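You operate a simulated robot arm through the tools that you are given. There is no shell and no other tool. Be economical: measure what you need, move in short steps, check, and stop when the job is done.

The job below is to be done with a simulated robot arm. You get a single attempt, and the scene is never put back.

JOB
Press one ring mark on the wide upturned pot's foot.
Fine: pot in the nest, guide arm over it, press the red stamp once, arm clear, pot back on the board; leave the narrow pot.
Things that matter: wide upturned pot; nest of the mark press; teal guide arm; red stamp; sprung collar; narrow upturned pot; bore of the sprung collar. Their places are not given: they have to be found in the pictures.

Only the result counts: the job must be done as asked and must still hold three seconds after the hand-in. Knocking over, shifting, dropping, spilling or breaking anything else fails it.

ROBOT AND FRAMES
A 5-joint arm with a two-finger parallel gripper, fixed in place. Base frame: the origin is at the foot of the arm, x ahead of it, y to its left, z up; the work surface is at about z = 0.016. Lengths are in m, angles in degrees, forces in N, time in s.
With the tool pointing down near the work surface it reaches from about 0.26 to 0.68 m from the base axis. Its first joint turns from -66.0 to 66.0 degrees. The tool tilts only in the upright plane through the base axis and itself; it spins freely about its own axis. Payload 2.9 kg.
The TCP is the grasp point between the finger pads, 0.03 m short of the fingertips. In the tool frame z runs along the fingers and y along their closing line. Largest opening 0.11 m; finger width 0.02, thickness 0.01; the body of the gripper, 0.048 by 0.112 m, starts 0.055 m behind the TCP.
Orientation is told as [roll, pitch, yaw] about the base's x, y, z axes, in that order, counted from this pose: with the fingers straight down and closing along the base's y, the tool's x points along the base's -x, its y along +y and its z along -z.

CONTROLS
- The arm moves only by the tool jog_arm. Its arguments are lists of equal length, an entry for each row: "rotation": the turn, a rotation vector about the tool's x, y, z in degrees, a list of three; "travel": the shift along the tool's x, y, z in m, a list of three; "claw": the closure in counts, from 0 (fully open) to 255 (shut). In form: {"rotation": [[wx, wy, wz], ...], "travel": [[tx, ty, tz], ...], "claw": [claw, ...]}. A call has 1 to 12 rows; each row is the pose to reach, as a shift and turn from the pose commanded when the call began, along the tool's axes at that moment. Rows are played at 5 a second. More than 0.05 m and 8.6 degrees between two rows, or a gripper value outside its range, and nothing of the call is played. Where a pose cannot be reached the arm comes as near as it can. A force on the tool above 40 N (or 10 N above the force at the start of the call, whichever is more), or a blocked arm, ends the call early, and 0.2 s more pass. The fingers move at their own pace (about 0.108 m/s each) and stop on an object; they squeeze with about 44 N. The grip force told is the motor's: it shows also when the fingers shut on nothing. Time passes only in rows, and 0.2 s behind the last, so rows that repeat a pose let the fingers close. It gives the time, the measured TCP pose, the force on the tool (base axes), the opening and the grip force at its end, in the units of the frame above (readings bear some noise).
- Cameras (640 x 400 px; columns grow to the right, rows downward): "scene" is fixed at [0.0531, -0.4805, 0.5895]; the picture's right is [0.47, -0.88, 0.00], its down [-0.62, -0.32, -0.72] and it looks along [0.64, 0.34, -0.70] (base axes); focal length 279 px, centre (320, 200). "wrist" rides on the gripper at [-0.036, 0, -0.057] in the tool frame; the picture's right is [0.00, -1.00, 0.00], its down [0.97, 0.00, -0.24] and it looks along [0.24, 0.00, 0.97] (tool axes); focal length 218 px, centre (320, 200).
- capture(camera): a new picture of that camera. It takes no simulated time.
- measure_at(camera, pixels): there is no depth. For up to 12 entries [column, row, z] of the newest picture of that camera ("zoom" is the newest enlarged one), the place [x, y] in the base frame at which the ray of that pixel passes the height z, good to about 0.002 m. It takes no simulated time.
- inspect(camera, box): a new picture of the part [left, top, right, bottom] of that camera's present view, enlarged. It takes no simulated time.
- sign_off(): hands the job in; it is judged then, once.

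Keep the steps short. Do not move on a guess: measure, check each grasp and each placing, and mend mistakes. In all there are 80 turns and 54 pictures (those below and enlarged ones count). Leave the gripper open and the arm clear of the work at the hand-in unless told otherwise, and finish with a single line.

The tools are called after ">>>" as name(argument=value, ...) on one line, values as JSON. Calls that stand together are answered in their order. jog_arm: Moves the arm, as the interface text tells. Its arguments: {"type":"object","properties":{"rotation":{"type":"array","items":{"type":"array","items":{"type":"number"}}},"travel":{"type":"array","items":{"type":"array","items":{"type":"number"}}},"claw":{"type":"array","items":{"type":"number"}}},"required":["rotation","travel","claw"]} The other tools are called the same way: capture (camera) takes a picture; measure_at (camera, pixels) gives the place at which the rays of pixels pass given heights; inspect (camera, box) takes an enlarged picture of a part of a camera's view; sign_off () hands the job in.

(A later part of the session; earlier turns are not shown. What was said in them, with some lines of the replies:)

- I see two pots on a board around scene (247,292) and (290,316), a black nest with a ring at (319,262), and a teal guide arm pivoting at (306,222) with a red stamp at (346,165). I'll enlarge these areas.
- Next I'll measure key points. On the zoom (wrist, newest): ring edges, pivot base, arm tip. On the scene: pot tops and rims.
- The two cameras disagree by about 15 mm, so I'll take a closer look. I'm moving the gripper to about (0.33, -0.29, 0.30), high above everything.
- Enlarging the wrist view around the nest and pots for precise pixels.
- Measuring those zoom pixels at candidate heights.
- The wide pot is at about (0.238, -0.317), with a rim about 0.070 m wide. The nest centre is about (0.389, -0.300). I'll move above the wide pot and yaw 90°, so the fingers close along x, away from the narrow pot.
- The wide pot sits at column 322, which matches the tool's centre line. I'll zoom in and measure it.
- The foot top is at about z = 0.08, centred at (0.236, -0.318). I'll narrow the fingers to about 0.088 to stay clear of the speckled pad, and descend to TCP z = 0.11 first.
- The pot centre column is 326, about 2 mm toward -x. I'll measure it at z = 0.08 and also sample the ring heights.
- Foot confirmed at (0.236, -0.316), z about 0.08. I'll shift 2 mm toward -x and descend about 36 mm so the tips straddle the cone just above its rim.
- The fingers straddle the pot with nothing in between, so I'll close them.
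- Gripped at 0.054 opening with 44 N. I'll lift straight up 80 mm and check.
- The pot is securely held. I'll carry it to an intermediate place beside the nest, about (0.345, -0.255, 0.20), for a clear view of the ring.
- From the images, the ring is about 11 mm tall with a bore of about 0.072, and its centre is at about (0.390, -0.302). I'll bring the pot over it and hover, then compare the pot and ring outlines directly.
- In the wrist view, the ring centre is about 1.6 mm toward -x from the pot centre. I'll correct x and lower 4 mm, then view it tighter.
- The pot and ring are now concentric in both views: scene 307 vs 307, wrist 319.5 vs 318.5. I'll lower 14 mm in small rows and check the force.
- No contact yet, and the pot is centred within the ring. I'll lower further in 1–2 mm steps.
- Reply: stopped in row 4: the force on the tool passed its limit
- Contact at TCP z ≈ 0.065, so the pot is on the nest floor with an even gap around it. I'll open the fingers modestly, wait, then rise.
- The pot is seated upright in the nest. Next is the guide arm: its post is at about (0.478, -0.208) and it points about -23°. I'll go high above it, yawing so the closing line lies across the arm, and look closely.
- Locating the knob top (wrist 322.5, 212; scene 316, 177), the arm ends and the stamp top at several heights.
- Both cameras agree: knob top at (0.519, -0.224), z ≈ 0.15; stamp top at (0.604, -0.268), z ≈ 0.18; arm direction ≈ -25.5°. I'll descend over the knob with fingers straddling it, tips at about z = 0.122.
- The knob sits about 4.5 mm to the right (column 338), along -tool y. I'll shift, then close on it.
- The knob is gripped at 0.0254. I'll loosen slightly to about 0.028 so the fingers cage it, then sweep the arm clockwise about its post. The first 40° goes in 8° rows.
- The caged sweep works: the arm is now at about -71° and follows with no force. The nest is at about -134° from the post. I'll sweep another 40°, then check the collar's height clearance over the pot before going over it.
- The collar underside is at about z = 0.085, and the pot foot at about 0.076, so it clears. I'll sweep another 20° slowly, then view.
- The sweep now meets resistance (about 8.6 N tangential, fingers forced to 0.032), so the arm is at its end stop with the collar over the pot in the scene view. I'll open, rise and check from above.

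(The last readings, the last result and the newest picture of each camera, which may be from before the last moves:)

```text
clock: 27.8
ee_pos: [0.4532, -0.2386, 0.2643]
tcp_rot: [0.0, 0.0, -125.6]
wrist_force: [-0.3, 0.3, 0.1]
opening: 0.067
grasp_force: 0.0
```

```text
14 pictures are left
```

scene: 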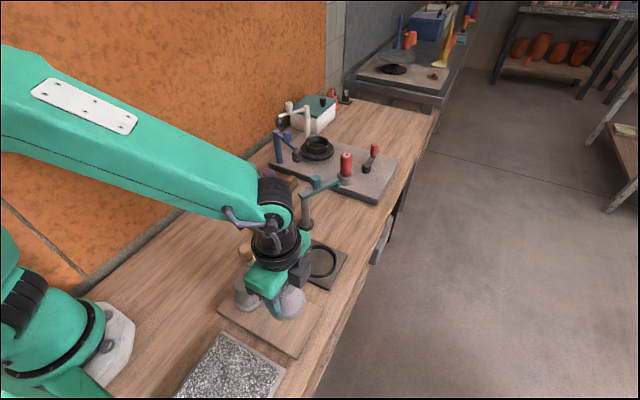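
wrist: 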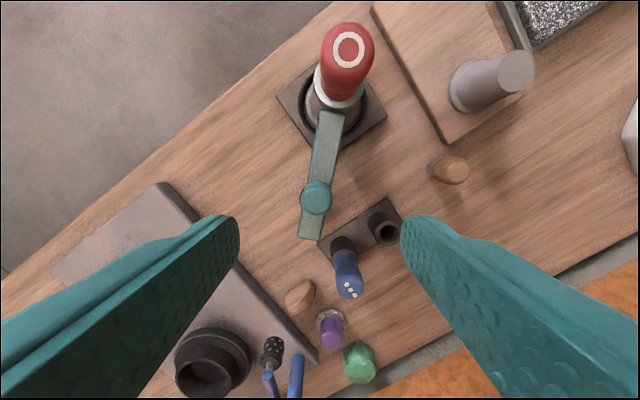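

From above, the stamp top computes to (0.388, -0.3026), within 2 mm of the nest centre (0.3895, -0.302), so the arm is aligned. I'll close the fingers and move above the stamp with the tips at about z = 0.21.

>>> jog_arm(rotation=[[0, 0, 0], [0, 0, 0], [0, 0, 0], [0, 0, 0], [0, 0, 0], [0, 0, 0]], travel=[[-0.03, -0.005, 0], [-0.06, -0.01, 0], [-0.09, -0.0157, 0], [-0.09, -0.0157, 0.01], [-0.09, -0.0157, 0.02], [-0.09, -0.0157, 0.02]], claw=[150, 255, 255, 255, 255, 255])

>>> capture(camera="wrist")

>>> inspect(camera="scene", box=[280, 180, 360, 280])

```text
clock: 29.1
ee_pos: [0.3881, -0.3018, 0.2419]
tcp_rot: [0.2, -0.1, -125.5]
wrist_force: [-0.5, -0.6, 0.5]
opening: 0.0
grasp_force: 37.4
```

```text
13 pictures are left
```

wrist: 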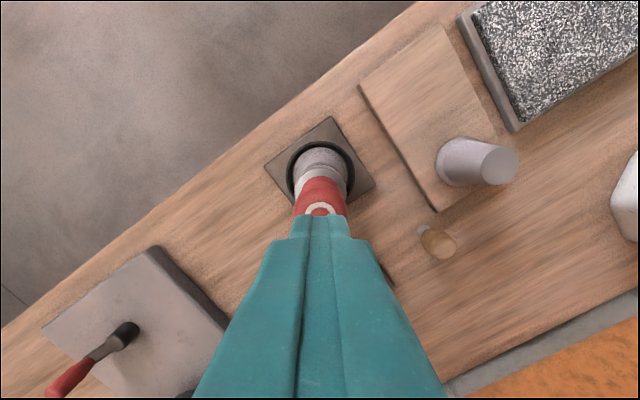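

```text
4.00 times, centred on (320, 230) of scene
```

zoom: 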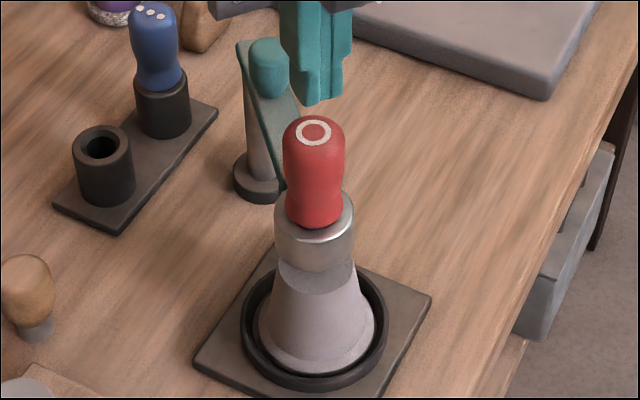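

The tips are centred over the ring emblem (column 321). I'll descend to just touch, reading the force.

>>> jog_arm(rotation=[[0, 0, 0], [0, 0, 0], [0, 0, 0], [0, 0, 0], [0, 0, 0], [0, 0, 0], [0, 0, 0]], travel=[[0, 0, 0.012], [0, 0, 0.022], [0, 0, 0.026], [0, 0, 0.029], [0, 0, 0.032], [0, 0, 0.035], [0, 0, 0.035]], claw=[255, 255, 255, 255, 255, 255, 255])

```text
clock: 30.8
ee_pos: [0.3879, -0.302, 0.2063]
tcp_rot: [0.2, 0.1, -125.4]
wrist_force: [-0.5, -0.4, 0.9]
opening: 0.0003
grasp_force: 38.3
```

No real contact yet with the tips at z ≈ 0.176. I'll continue down in 1.5 mm rows.

>>> jog_arm(rotation=[[0, 0, 0], [0, 0, 0], [0, 0, 0], [0, 0, 0], [0, 0, 0], [0, 0, 0]], travel=[[0, 0, 0.0015], [0, 0, 0.003], [0, 0, 0.0045], [0, 0, 0.006], [0, 0, 0.0075], [0, 0, 0.0075]], claw=[255, 255, 255, 255, 255, 255])

>>> inspect(camera="scene", box=[280, 190, 360, 280])

```text
clock: 31.8
ee_pos: [0.3893, -0.3036, 0.206]
tcp_rot: [0.7, 0.1, -125.4]
wrist_force: [-0.6, 2.2, 5.0]
opening: 0.0
grasp_force: 37.4
stopped in row 5: the force on the tool passed its limit (the readings are from after the stop); the commanded pose is now the measured one
```

```text
4.44 times, centred on (320, 235) of scene
```

zoom: 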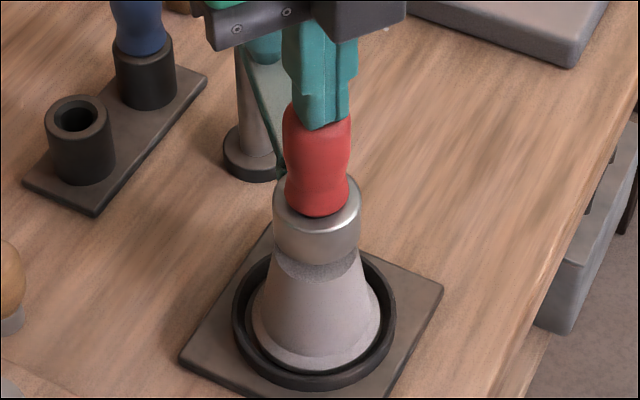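

The force limit was reached at TCP z ≈ 0.206. I'll look closely at the gap between collar and foot without moving.

>>> inspect(camera="scene", box=[298, 210, 342, 260])

```text
8.00 times, centred on (320, 235) of scene
```

zoom: 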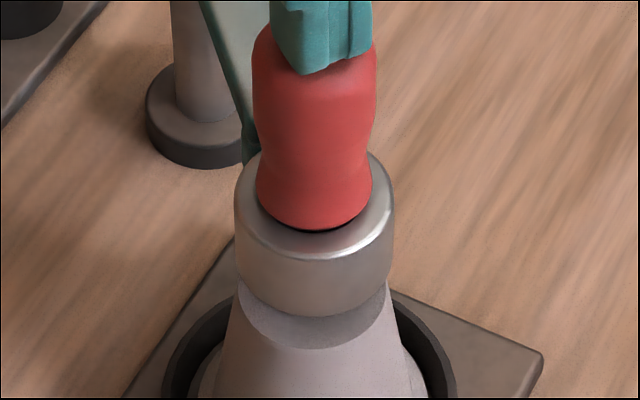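

The collar now sits about 5 mm lower than before, with light spring force, and then it went stiff. Without releasing, I'll press gently another 2 mm to read the stiffness.

>>> jog_arm(rotation=[[0, 0, 0], [0, 0, 0], [0, 0, 0]], travel=[[0, 0, 0.001], [0, 0, 0.002], [0, 0, 0.002]], claw=[255, 255, 255])

```text
clock: 32.6
ee_pos: [0.3907, -0.3058, 0.2062]
tcp_rot: [1.0, 0.0, -125.5]
wrist_force: [-6.3, 4.4, 32.0]
opening: 0.0001
grasp_force: 37.2
```

Hard stop: 32 N with no further travel, so the stamp is bottomed on the foot. I'll release straight up and look for the mark.

>>> jog_arm(rotation=[[0, 0, 0], [0, 0, 0], [0, 0, 0], [0, 0, 0], [0, 0, 0], [0, 0, 0]], travel=[[0, 0, -0.003], [0, 0, -0.008], [0, 0, -0.02], [0, 0, -0.04], [0, 0, -0.06], [0, 0, -0.06]], claw=[255, 255, 255, 255, 255, 255])

>>> inspect(camera="scene", box=[298, 210, 342, 260])

```text
clock: 34.0
ee_pos: [0.3908, -0.3025, 0.2639]
tcp_rot: [0.5, 0.0, -125.3]
wrist_force: [0.0, 0.9, 0.5]
opening: 0.0
grasp_force: 37.3
```

```text
8.00 times, centred on (320, 235) of scene
```

zoom: 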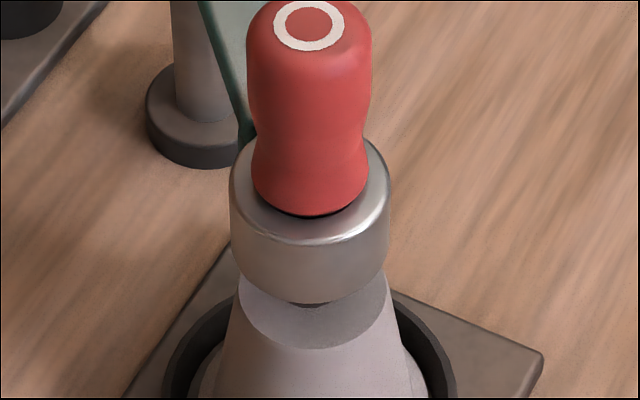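

The collar has sprung back, and the die is visible above the foot. Next I'll return to above the knob at (0.457, -0.237), align with the arm (+9° yaw, removing the small roll) and open the fingers.

>>> jog_arm(rotation=[[-0.4, -0.57, 0], [-0.4, -0.57, 5], [-0.4, -0.57, 9], [-0.4, -0.57, 9], [-0.4, -0.57, 9]], travel=[[0.025, 0.004, 0], [0.055, 0.009, 0], [0.085, 0.014, 0], [0.0917, 0.0159, 0], [0.0917, 0.0159, 0]], claw=[255, 180, 100, 100, 100])

>>> capture(camera="wrist")

```text
clock: 35.2
ee_pos: [0.4556, -0.2379, 0.2614]
tcp_rot: [0.9, 0.2, -134.5]
wrist_force: [-0.7, -0.1, -0.5]
opening: 0.0667
grasp_force: 0.2
```

```text
8 pictures are left
```

wrist: 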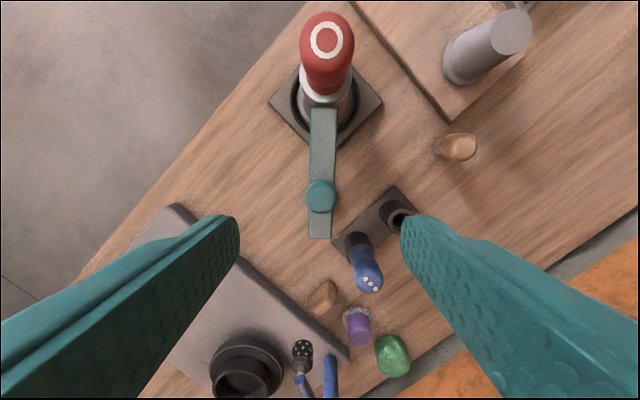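

The arm is vertical in the view and the knob is at column 321. I'll correct the slight tilt and descend over the knob, then cage it at 0.028.

>>> jog_arm(rotation=[[0.9, -0.2, 0], [0.9, -0.2, 0], [0.9, -0.2, 0], [0.9, -0.2, 0], [0.9, -0.2, 0], [0.9, -0.2, 0], [0.9, -0.2, 0]], travel=[[0.002, -0.0022, 0.03], [0.002, -0.0022, 0.07], [0.002, -0.0022, 0.1], [0.002, -0.0022, 0.11], [0.002, -0.0022, 0.11], [0.002, -0.0022, 0.11], [0.002, -0.0022, 0.11]], claw=[100, 100, 100, 100, 150, 190, 190])

```text
clock: 36.8
ee_pos: [0.4556, -0.2363, 0.1532]
tcp_rot: [-0.1, 0.0, -134.4]
wrist_force: [0.2, -0.1, -0.6]
opening: 0.0278
grasp_force: 0.0
```

Caged without force. I'll sweep the arm back counter-clockwise about the post, the first 48°.

>>> jog_arm(rotation=[[0, 0, -8], [0, 0, -16], [0, 0, -24], [0, 0, -32], [0, 0, -40], [0, 0, -48], [0, 0, -48]], travel=[[0.0004, 0.0057, 0], [0.0016, 0.0113, 0], [0.0035, 0.0167, 0], [0.0062, 0.0217, 0], [0.0096, 0.02635, 0], [0.01357, 0.03047, 0], [0.01357, 0.03047, 0]], claw=[190, 190, 190, 190, 190, 190, 190])

>>> capture(camera="wrist")

```text
clock: 38.4
ee_pos: [0.4877, -0.249, 0.1532]
tcp_rot: [-0.1, 0.0, -86.2]
wrist_force: [-1.0, -0.7, 0.5]
opening: 0.0286
grasp_force: 0.3
```

```text
7 pictures are left
```

wrist: 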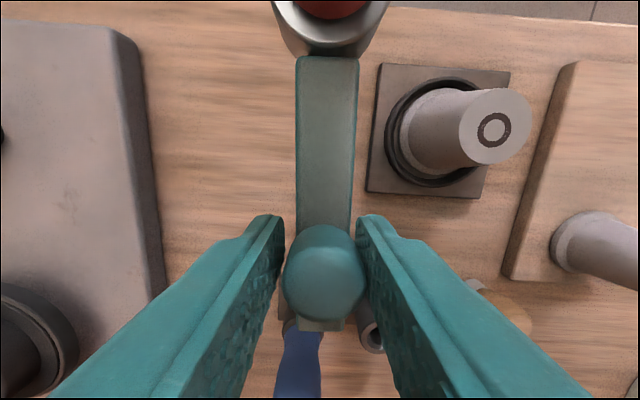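

A single, centred ring mark is visible on the foot. I'll sweep the arm on to near its original angle, 58° more.

>>> jog_arm(rotation=[[0, 0, -8], [0, 0, -16], [0, 0, -24], [0, 0, -32], [0, 0, -40], [0, 0, -48], [0, 0, -56], [0, 0, -58], [0, 0, -58]], travel=[[0.0004, 0.0057, 0], [0.0016, 0.0113, 0], [0.0035, 0.0167, 0], [0.0062, 0.0217, 0], [0.0096, 0.02635, 0], [0.01357, 0.03047, 0], [0.01807, 0.03399, 0], [0.01927, 0.03477, 0], [0.01927, 0.03477, 0]], claw=[190, 190, 190, 190, 190, 190, 190, 190, 190])

```text
clock: 40.4
ee_pos: [0.5212, -0.2261, 0.152]
tcp_rot: [0.1, 0.1, -28.3]
wrist_force: [-0.2, -0.1, -0.6]
opening: 0.028
grasp_force: 0.1
```

The arm is back at -28°. I'll open and rise clear.

>>> jog_arm(rotation=[[0, 0, 0], [0, 0, 0], [0, 0, 0], [0, 0, 0], [0, 0, 0], [0, 0, 0], [0, 0, 0]], travel=[[0, 0, 0], [0, 0, 0], [0, 0, -0.03], [0, 0, -0.065], [0, 0, -0.1], [0, 0, -0.13], [0, 0, -0.13]], claw=[120, 100, 80, 60, 60, 60, 60])

```text
clock: 42.0
ee_pos: [0.5198, -0.2243, 0.2827]
tcp_rot: [0.1, 0.2, -28.5]
wrist_force: [0.1, 0.2, -0.2]
opening: 0.0841
grasp_force: 0.1
```

>>> jog_arm(rotation=[[0, 0, 7.7], [0, 0, 15.4], [0, 0, 23.1], [0, 0, 30.8], [0, 0, 38.5], [0, 0, 46.2], [0, 0, 53.9], [0, 0, 61.6], [0, 0, 61.6], [0, 0, 61.6], [0, 0, 61.6]], travel=[[0.0097, -0.0164, 0], [0.0195, -0.0327, 0], [0.0292, -0.0491, 0], [0.039, -0.0655, 0], [0.0487, -0.0819, 0], [0.0584, -0.0982, 0], [0.0682, -0.1146, 0], [0.0779, -0.131, 0], [0.0779, -0.131, 0.04], [0.0779, -0.131, 0.083], [0.0779, -0.131, 0.083]], claw=[60, 60, 60, 60, 60, 60, 60, 60, 60, 60, 60])

>>> capture(camera="wrist")

```text
clock: 44.4
ee_pos: [0.389, -0.3044, 0.1991]
tcp_rot: [0.0, -0.1, -90.0]
wrist_force: [-0.3, -1.1, -0.1]
opening: 0.0841
grasp_force: 0.1
```

```text
6 pictures are left
```

wrist: 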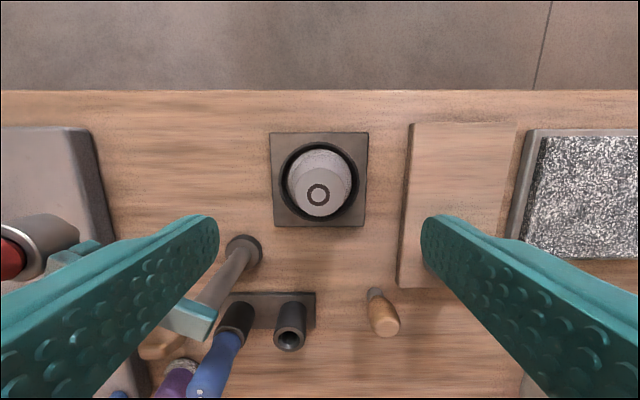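

The pot foot is at column 318, aligned. I'll descend to the same grasp height (TCP z ≈ 0.067) and close.

>>> jog_arm(rotation=[[0, 0, 0], [0, 0, 0], [0, 0, 0], [0, 0, 0], [0, 0, 0], [0, 0, 0]], travel=[[0, 0, 0.04], [0, 0, 0.08], [0, 0, 0.11], [0, 0, 0.124], [0, 0, 0.132], [0, 0, 0.132]], claw=[80, 80, 80, 80, 80, 80])

```text
clock: 45.8
ee_pos: [0.3865, -0.3059, 0.0681]
tcp_rot: [0.0, 0.0, -90.0]
wrist_force: [0.4, -0.2, -0.7]
opening: 0.0754
grasp_force: 0.0
```

>>> jog_arm(rotation=[[0, 0, 0], [0, 0, 0]], travel=[[0.002, 0.001, 0], [0.002, 0.001, 0]], claw=[80, 80])

>>> capture(camera="wrist")

```text
clock: 46.4
ee_pos: [0.3896, -0.3034, 0.0681]
tcp_rot: [-0.1, -0.1, -89.9]
wrist_force: [0.6, -0.1, -0.1]
opening: 0.0756
grasp_force: 0.0
```

```text
5 pictures are left
```

wrist: 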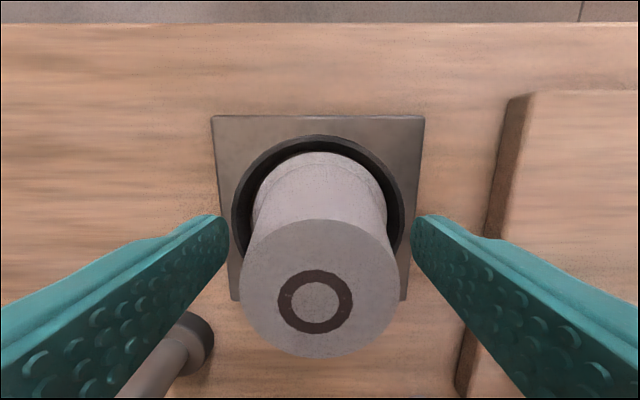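

The pot is centred between the fingers and the mark is clear. I'll close, then lift 90 mm.

>>> jog_arm(rotation=[[0, 0, 0], [0, 0, 0], [0, 0, 0], [0, 0, 0]], travel=[[0, 0, 0], [0, 0, 0], [0, 0, 0], [0, 0, 0]], claw=[150, 255, 255, 255])

>>> jog_arm(rotation=[[0, 0, 0], [0, 0, 0], [0, 0, 0], [0, 0, 0], [0, 0, 0], [0, 0, 0]], travel=[[0, 0, -0.005], [0, 0, -0.015], [0, 0, -0.035], [0, 0, -0.06], [0, 0, -0.09], [0, 0, -0.09]], claw=[255, 255, 255, 255, 255, 255])

```text
clock: 47.4
ee_pos: [0.3873, -0.3034, 0.0688]
tcp_rot: [0.0, 0.0, -90.1]
wrist_force: [-0.2, 0.9, 0.6]
opening: 0.0528
grasp_force: 43.9
```

```text
clock: 48.8
ee_pos: [0.3892, -0.3002, 0.1585]
tcp_rot: [-0.1, 0.1, -90.0]
wrist_force: [0.5, 0.4, -0.5]
opening: 0.0527
grasp_force: 44.0
```

Held at 0.0527. I'll carry it back over its original place on the board (0.2348, -0.3175) and check.

>>> jog_arm(rotation=[[0, 0, 0], [0, 0, 0], [0, 0, 0], [0, 0, 0], [0, 0, 0], [0, 0, 0], [0, 0, 0], [0, 0, 0]], travel=[[-0.003, -0.03, 0], [-0.006, -0.065, 0], [-0.009, -0.1, 0], [-0.012, -0.13, 0], [-0.015, -0.154, 0], [-0.015, -0.154, 0.04], [-0.015, -0.154, 0.065], [-0.015, -0.154, 0.065]], claw=[255, 255, 255, 255, 255, 255, 255, 255])

>>> inspect(camera="scene", box=[220, 260, 340, 360])

```text
clock: 50.6
ee_pos: [0.2361, -0.3197, 0.0983]
tcp_rot: [0.1, -0.2, -89.9]
wrist_force: [-0.6, -0.5, -1.4]
opening: 0.0528
grasp_force: 43.6
```

```text
4.00 times, centred on (280, 310) of scene
```

zoom: 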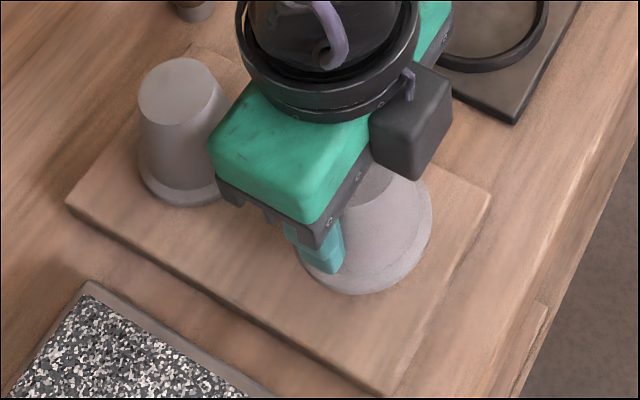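

Over the board with room all round. I'll lower 22 mm, then finish in 1 mm rows.

>>> jog_arm(rotation=[[0, 0, 0], [0, 0, 0], [0, 0, 0], [0, 0, 0], [0, 0, 0], [0, 0, 0]], travel=[[0, 0, 0.008], [0, 0, 0.016], [0, 0, 0.02], [0, 0, 0.022], [0, 0, 0.023], [0, 0, 0.023]], claw=[255, 255, 255, 255, 255, 255])

```text
clock: 52.1
ee_pos: [0.236, -0.3207, 0.0748]
tcp_rot: [0.2, -0.3, -89.8]
wrist_force: [-0.8, 2.5, 4.5]
opening: 0.0527
grasp_force: 44.2
stopped in row 6: the force on the tool passed its limit (the readings are from after the stop); the commanded pose is now the measured one
```

Contact at TCP z ≈ 0.075, as expected, so the pot is on the board. I'll open gently and rise.

>>> jog_arm(rotation=[[0, 0, 0], [0, 0, 0], [0, 0, 0], [0, 0, 0], [0, 0, 0], [0, 0, 0], [0, 0, 0]], travel=[[0, 0, 0], [0, 0, 0], [0, 0, 0], [0, 0, -0.02], [0, 0, -0.06], [0, 0, -0.11], [0, 0, -0.15]], claw=[110, 80, 80, 80, 60, 60, 60])

>>> jog_arm(rotation=[[0, 0, 0], [0, 0, 0], [0, 0, 0], [0, 0, 0], [0, 0, 0]], travel=[[0.02, 0.03, -0.04], [0.04, 0.06, -0.08], [0.06, 0.09, -0.1], [0.08, 0.12, -0.1], [0.08, 0.12, -0.1]], claw=[0, 0, 0, 0, 0])

>>> capture(camera="scene")

>>> inspect(camera="scene", box=[220, 250, 340, 350])

```text
clock: 53.7
ee_pos: [0.2353, -0.3181, 0.2247]
tcp_rot: [0.1, -0.4, -90.0]
wrist_force: [-0.6, 0.0, -0.9]
opening: 0.084
grasp_force: 0.0
```

```text
refused: row 1 steps farther than a row can; nothing moved
```

```text
3 pictures are left
```

scene: 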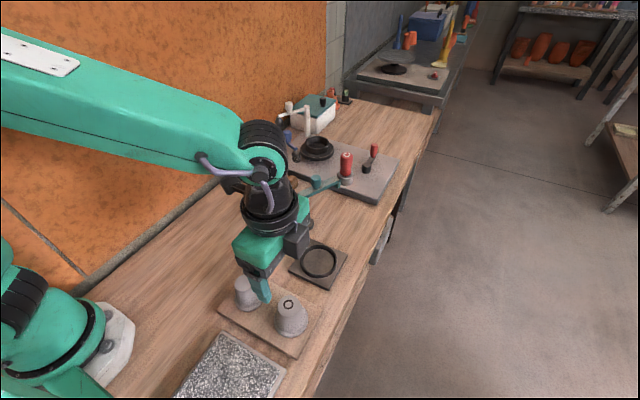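

```text
4.00 times, centred on (280, 300) of scene
```

zoom: 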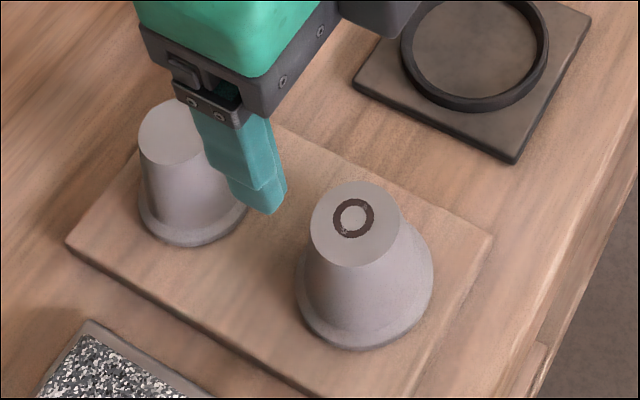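

The marked pot stands upright on the board, and the narrow pot is untouched. I'll raise the arm further clear with smaller steps and open the gripper fully.

>>> jog_arm(rotation=[[0, 0, 0], [0, 0, 0], [0, 0, 0], [0, 0, 0], [0, 0, 0], [0, 0, 0]], travel=[[0, 0, -0.04], [0, 0, -0.08], [0.02, 0.03, -0.1], [0.04, 0.06, -0.1], [0.06, 0.09, -0.1], [0.06, 0.09, -0.1]], claw=[40, 0, 0, 0, 0, 0])

>>> capture(camera="scene")

```text
clock: 55.1
ee_pos: [0.3284, -0.2575, 0.3231]
tcp_rot: [0.3, -0.2, -89.9]
wrist_force: [1.1, 0.3, -0.7]
opening: 0.1099
grasp_force: 0.0
```

```text
1 pictures are left
```

scene: 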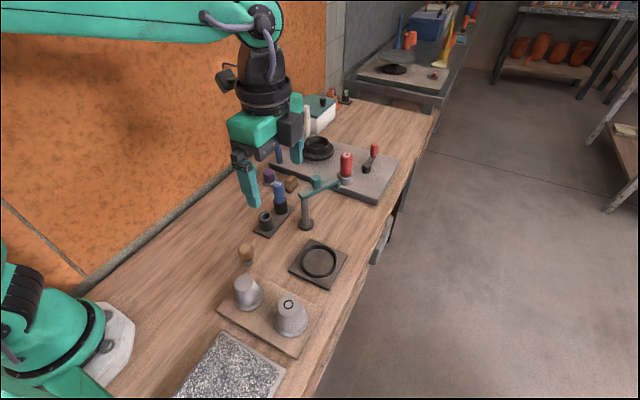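

Everything is in place: one mark made, guide arm clear, both pots on the board, and the gripper open and high. I'll hand in.

>>> sign_off()

```text
The job is handed in.
```

The wide pot has one ring mark on its foot and is back on the board, the guide arm is swung clear, and the narrow pot was not touched.
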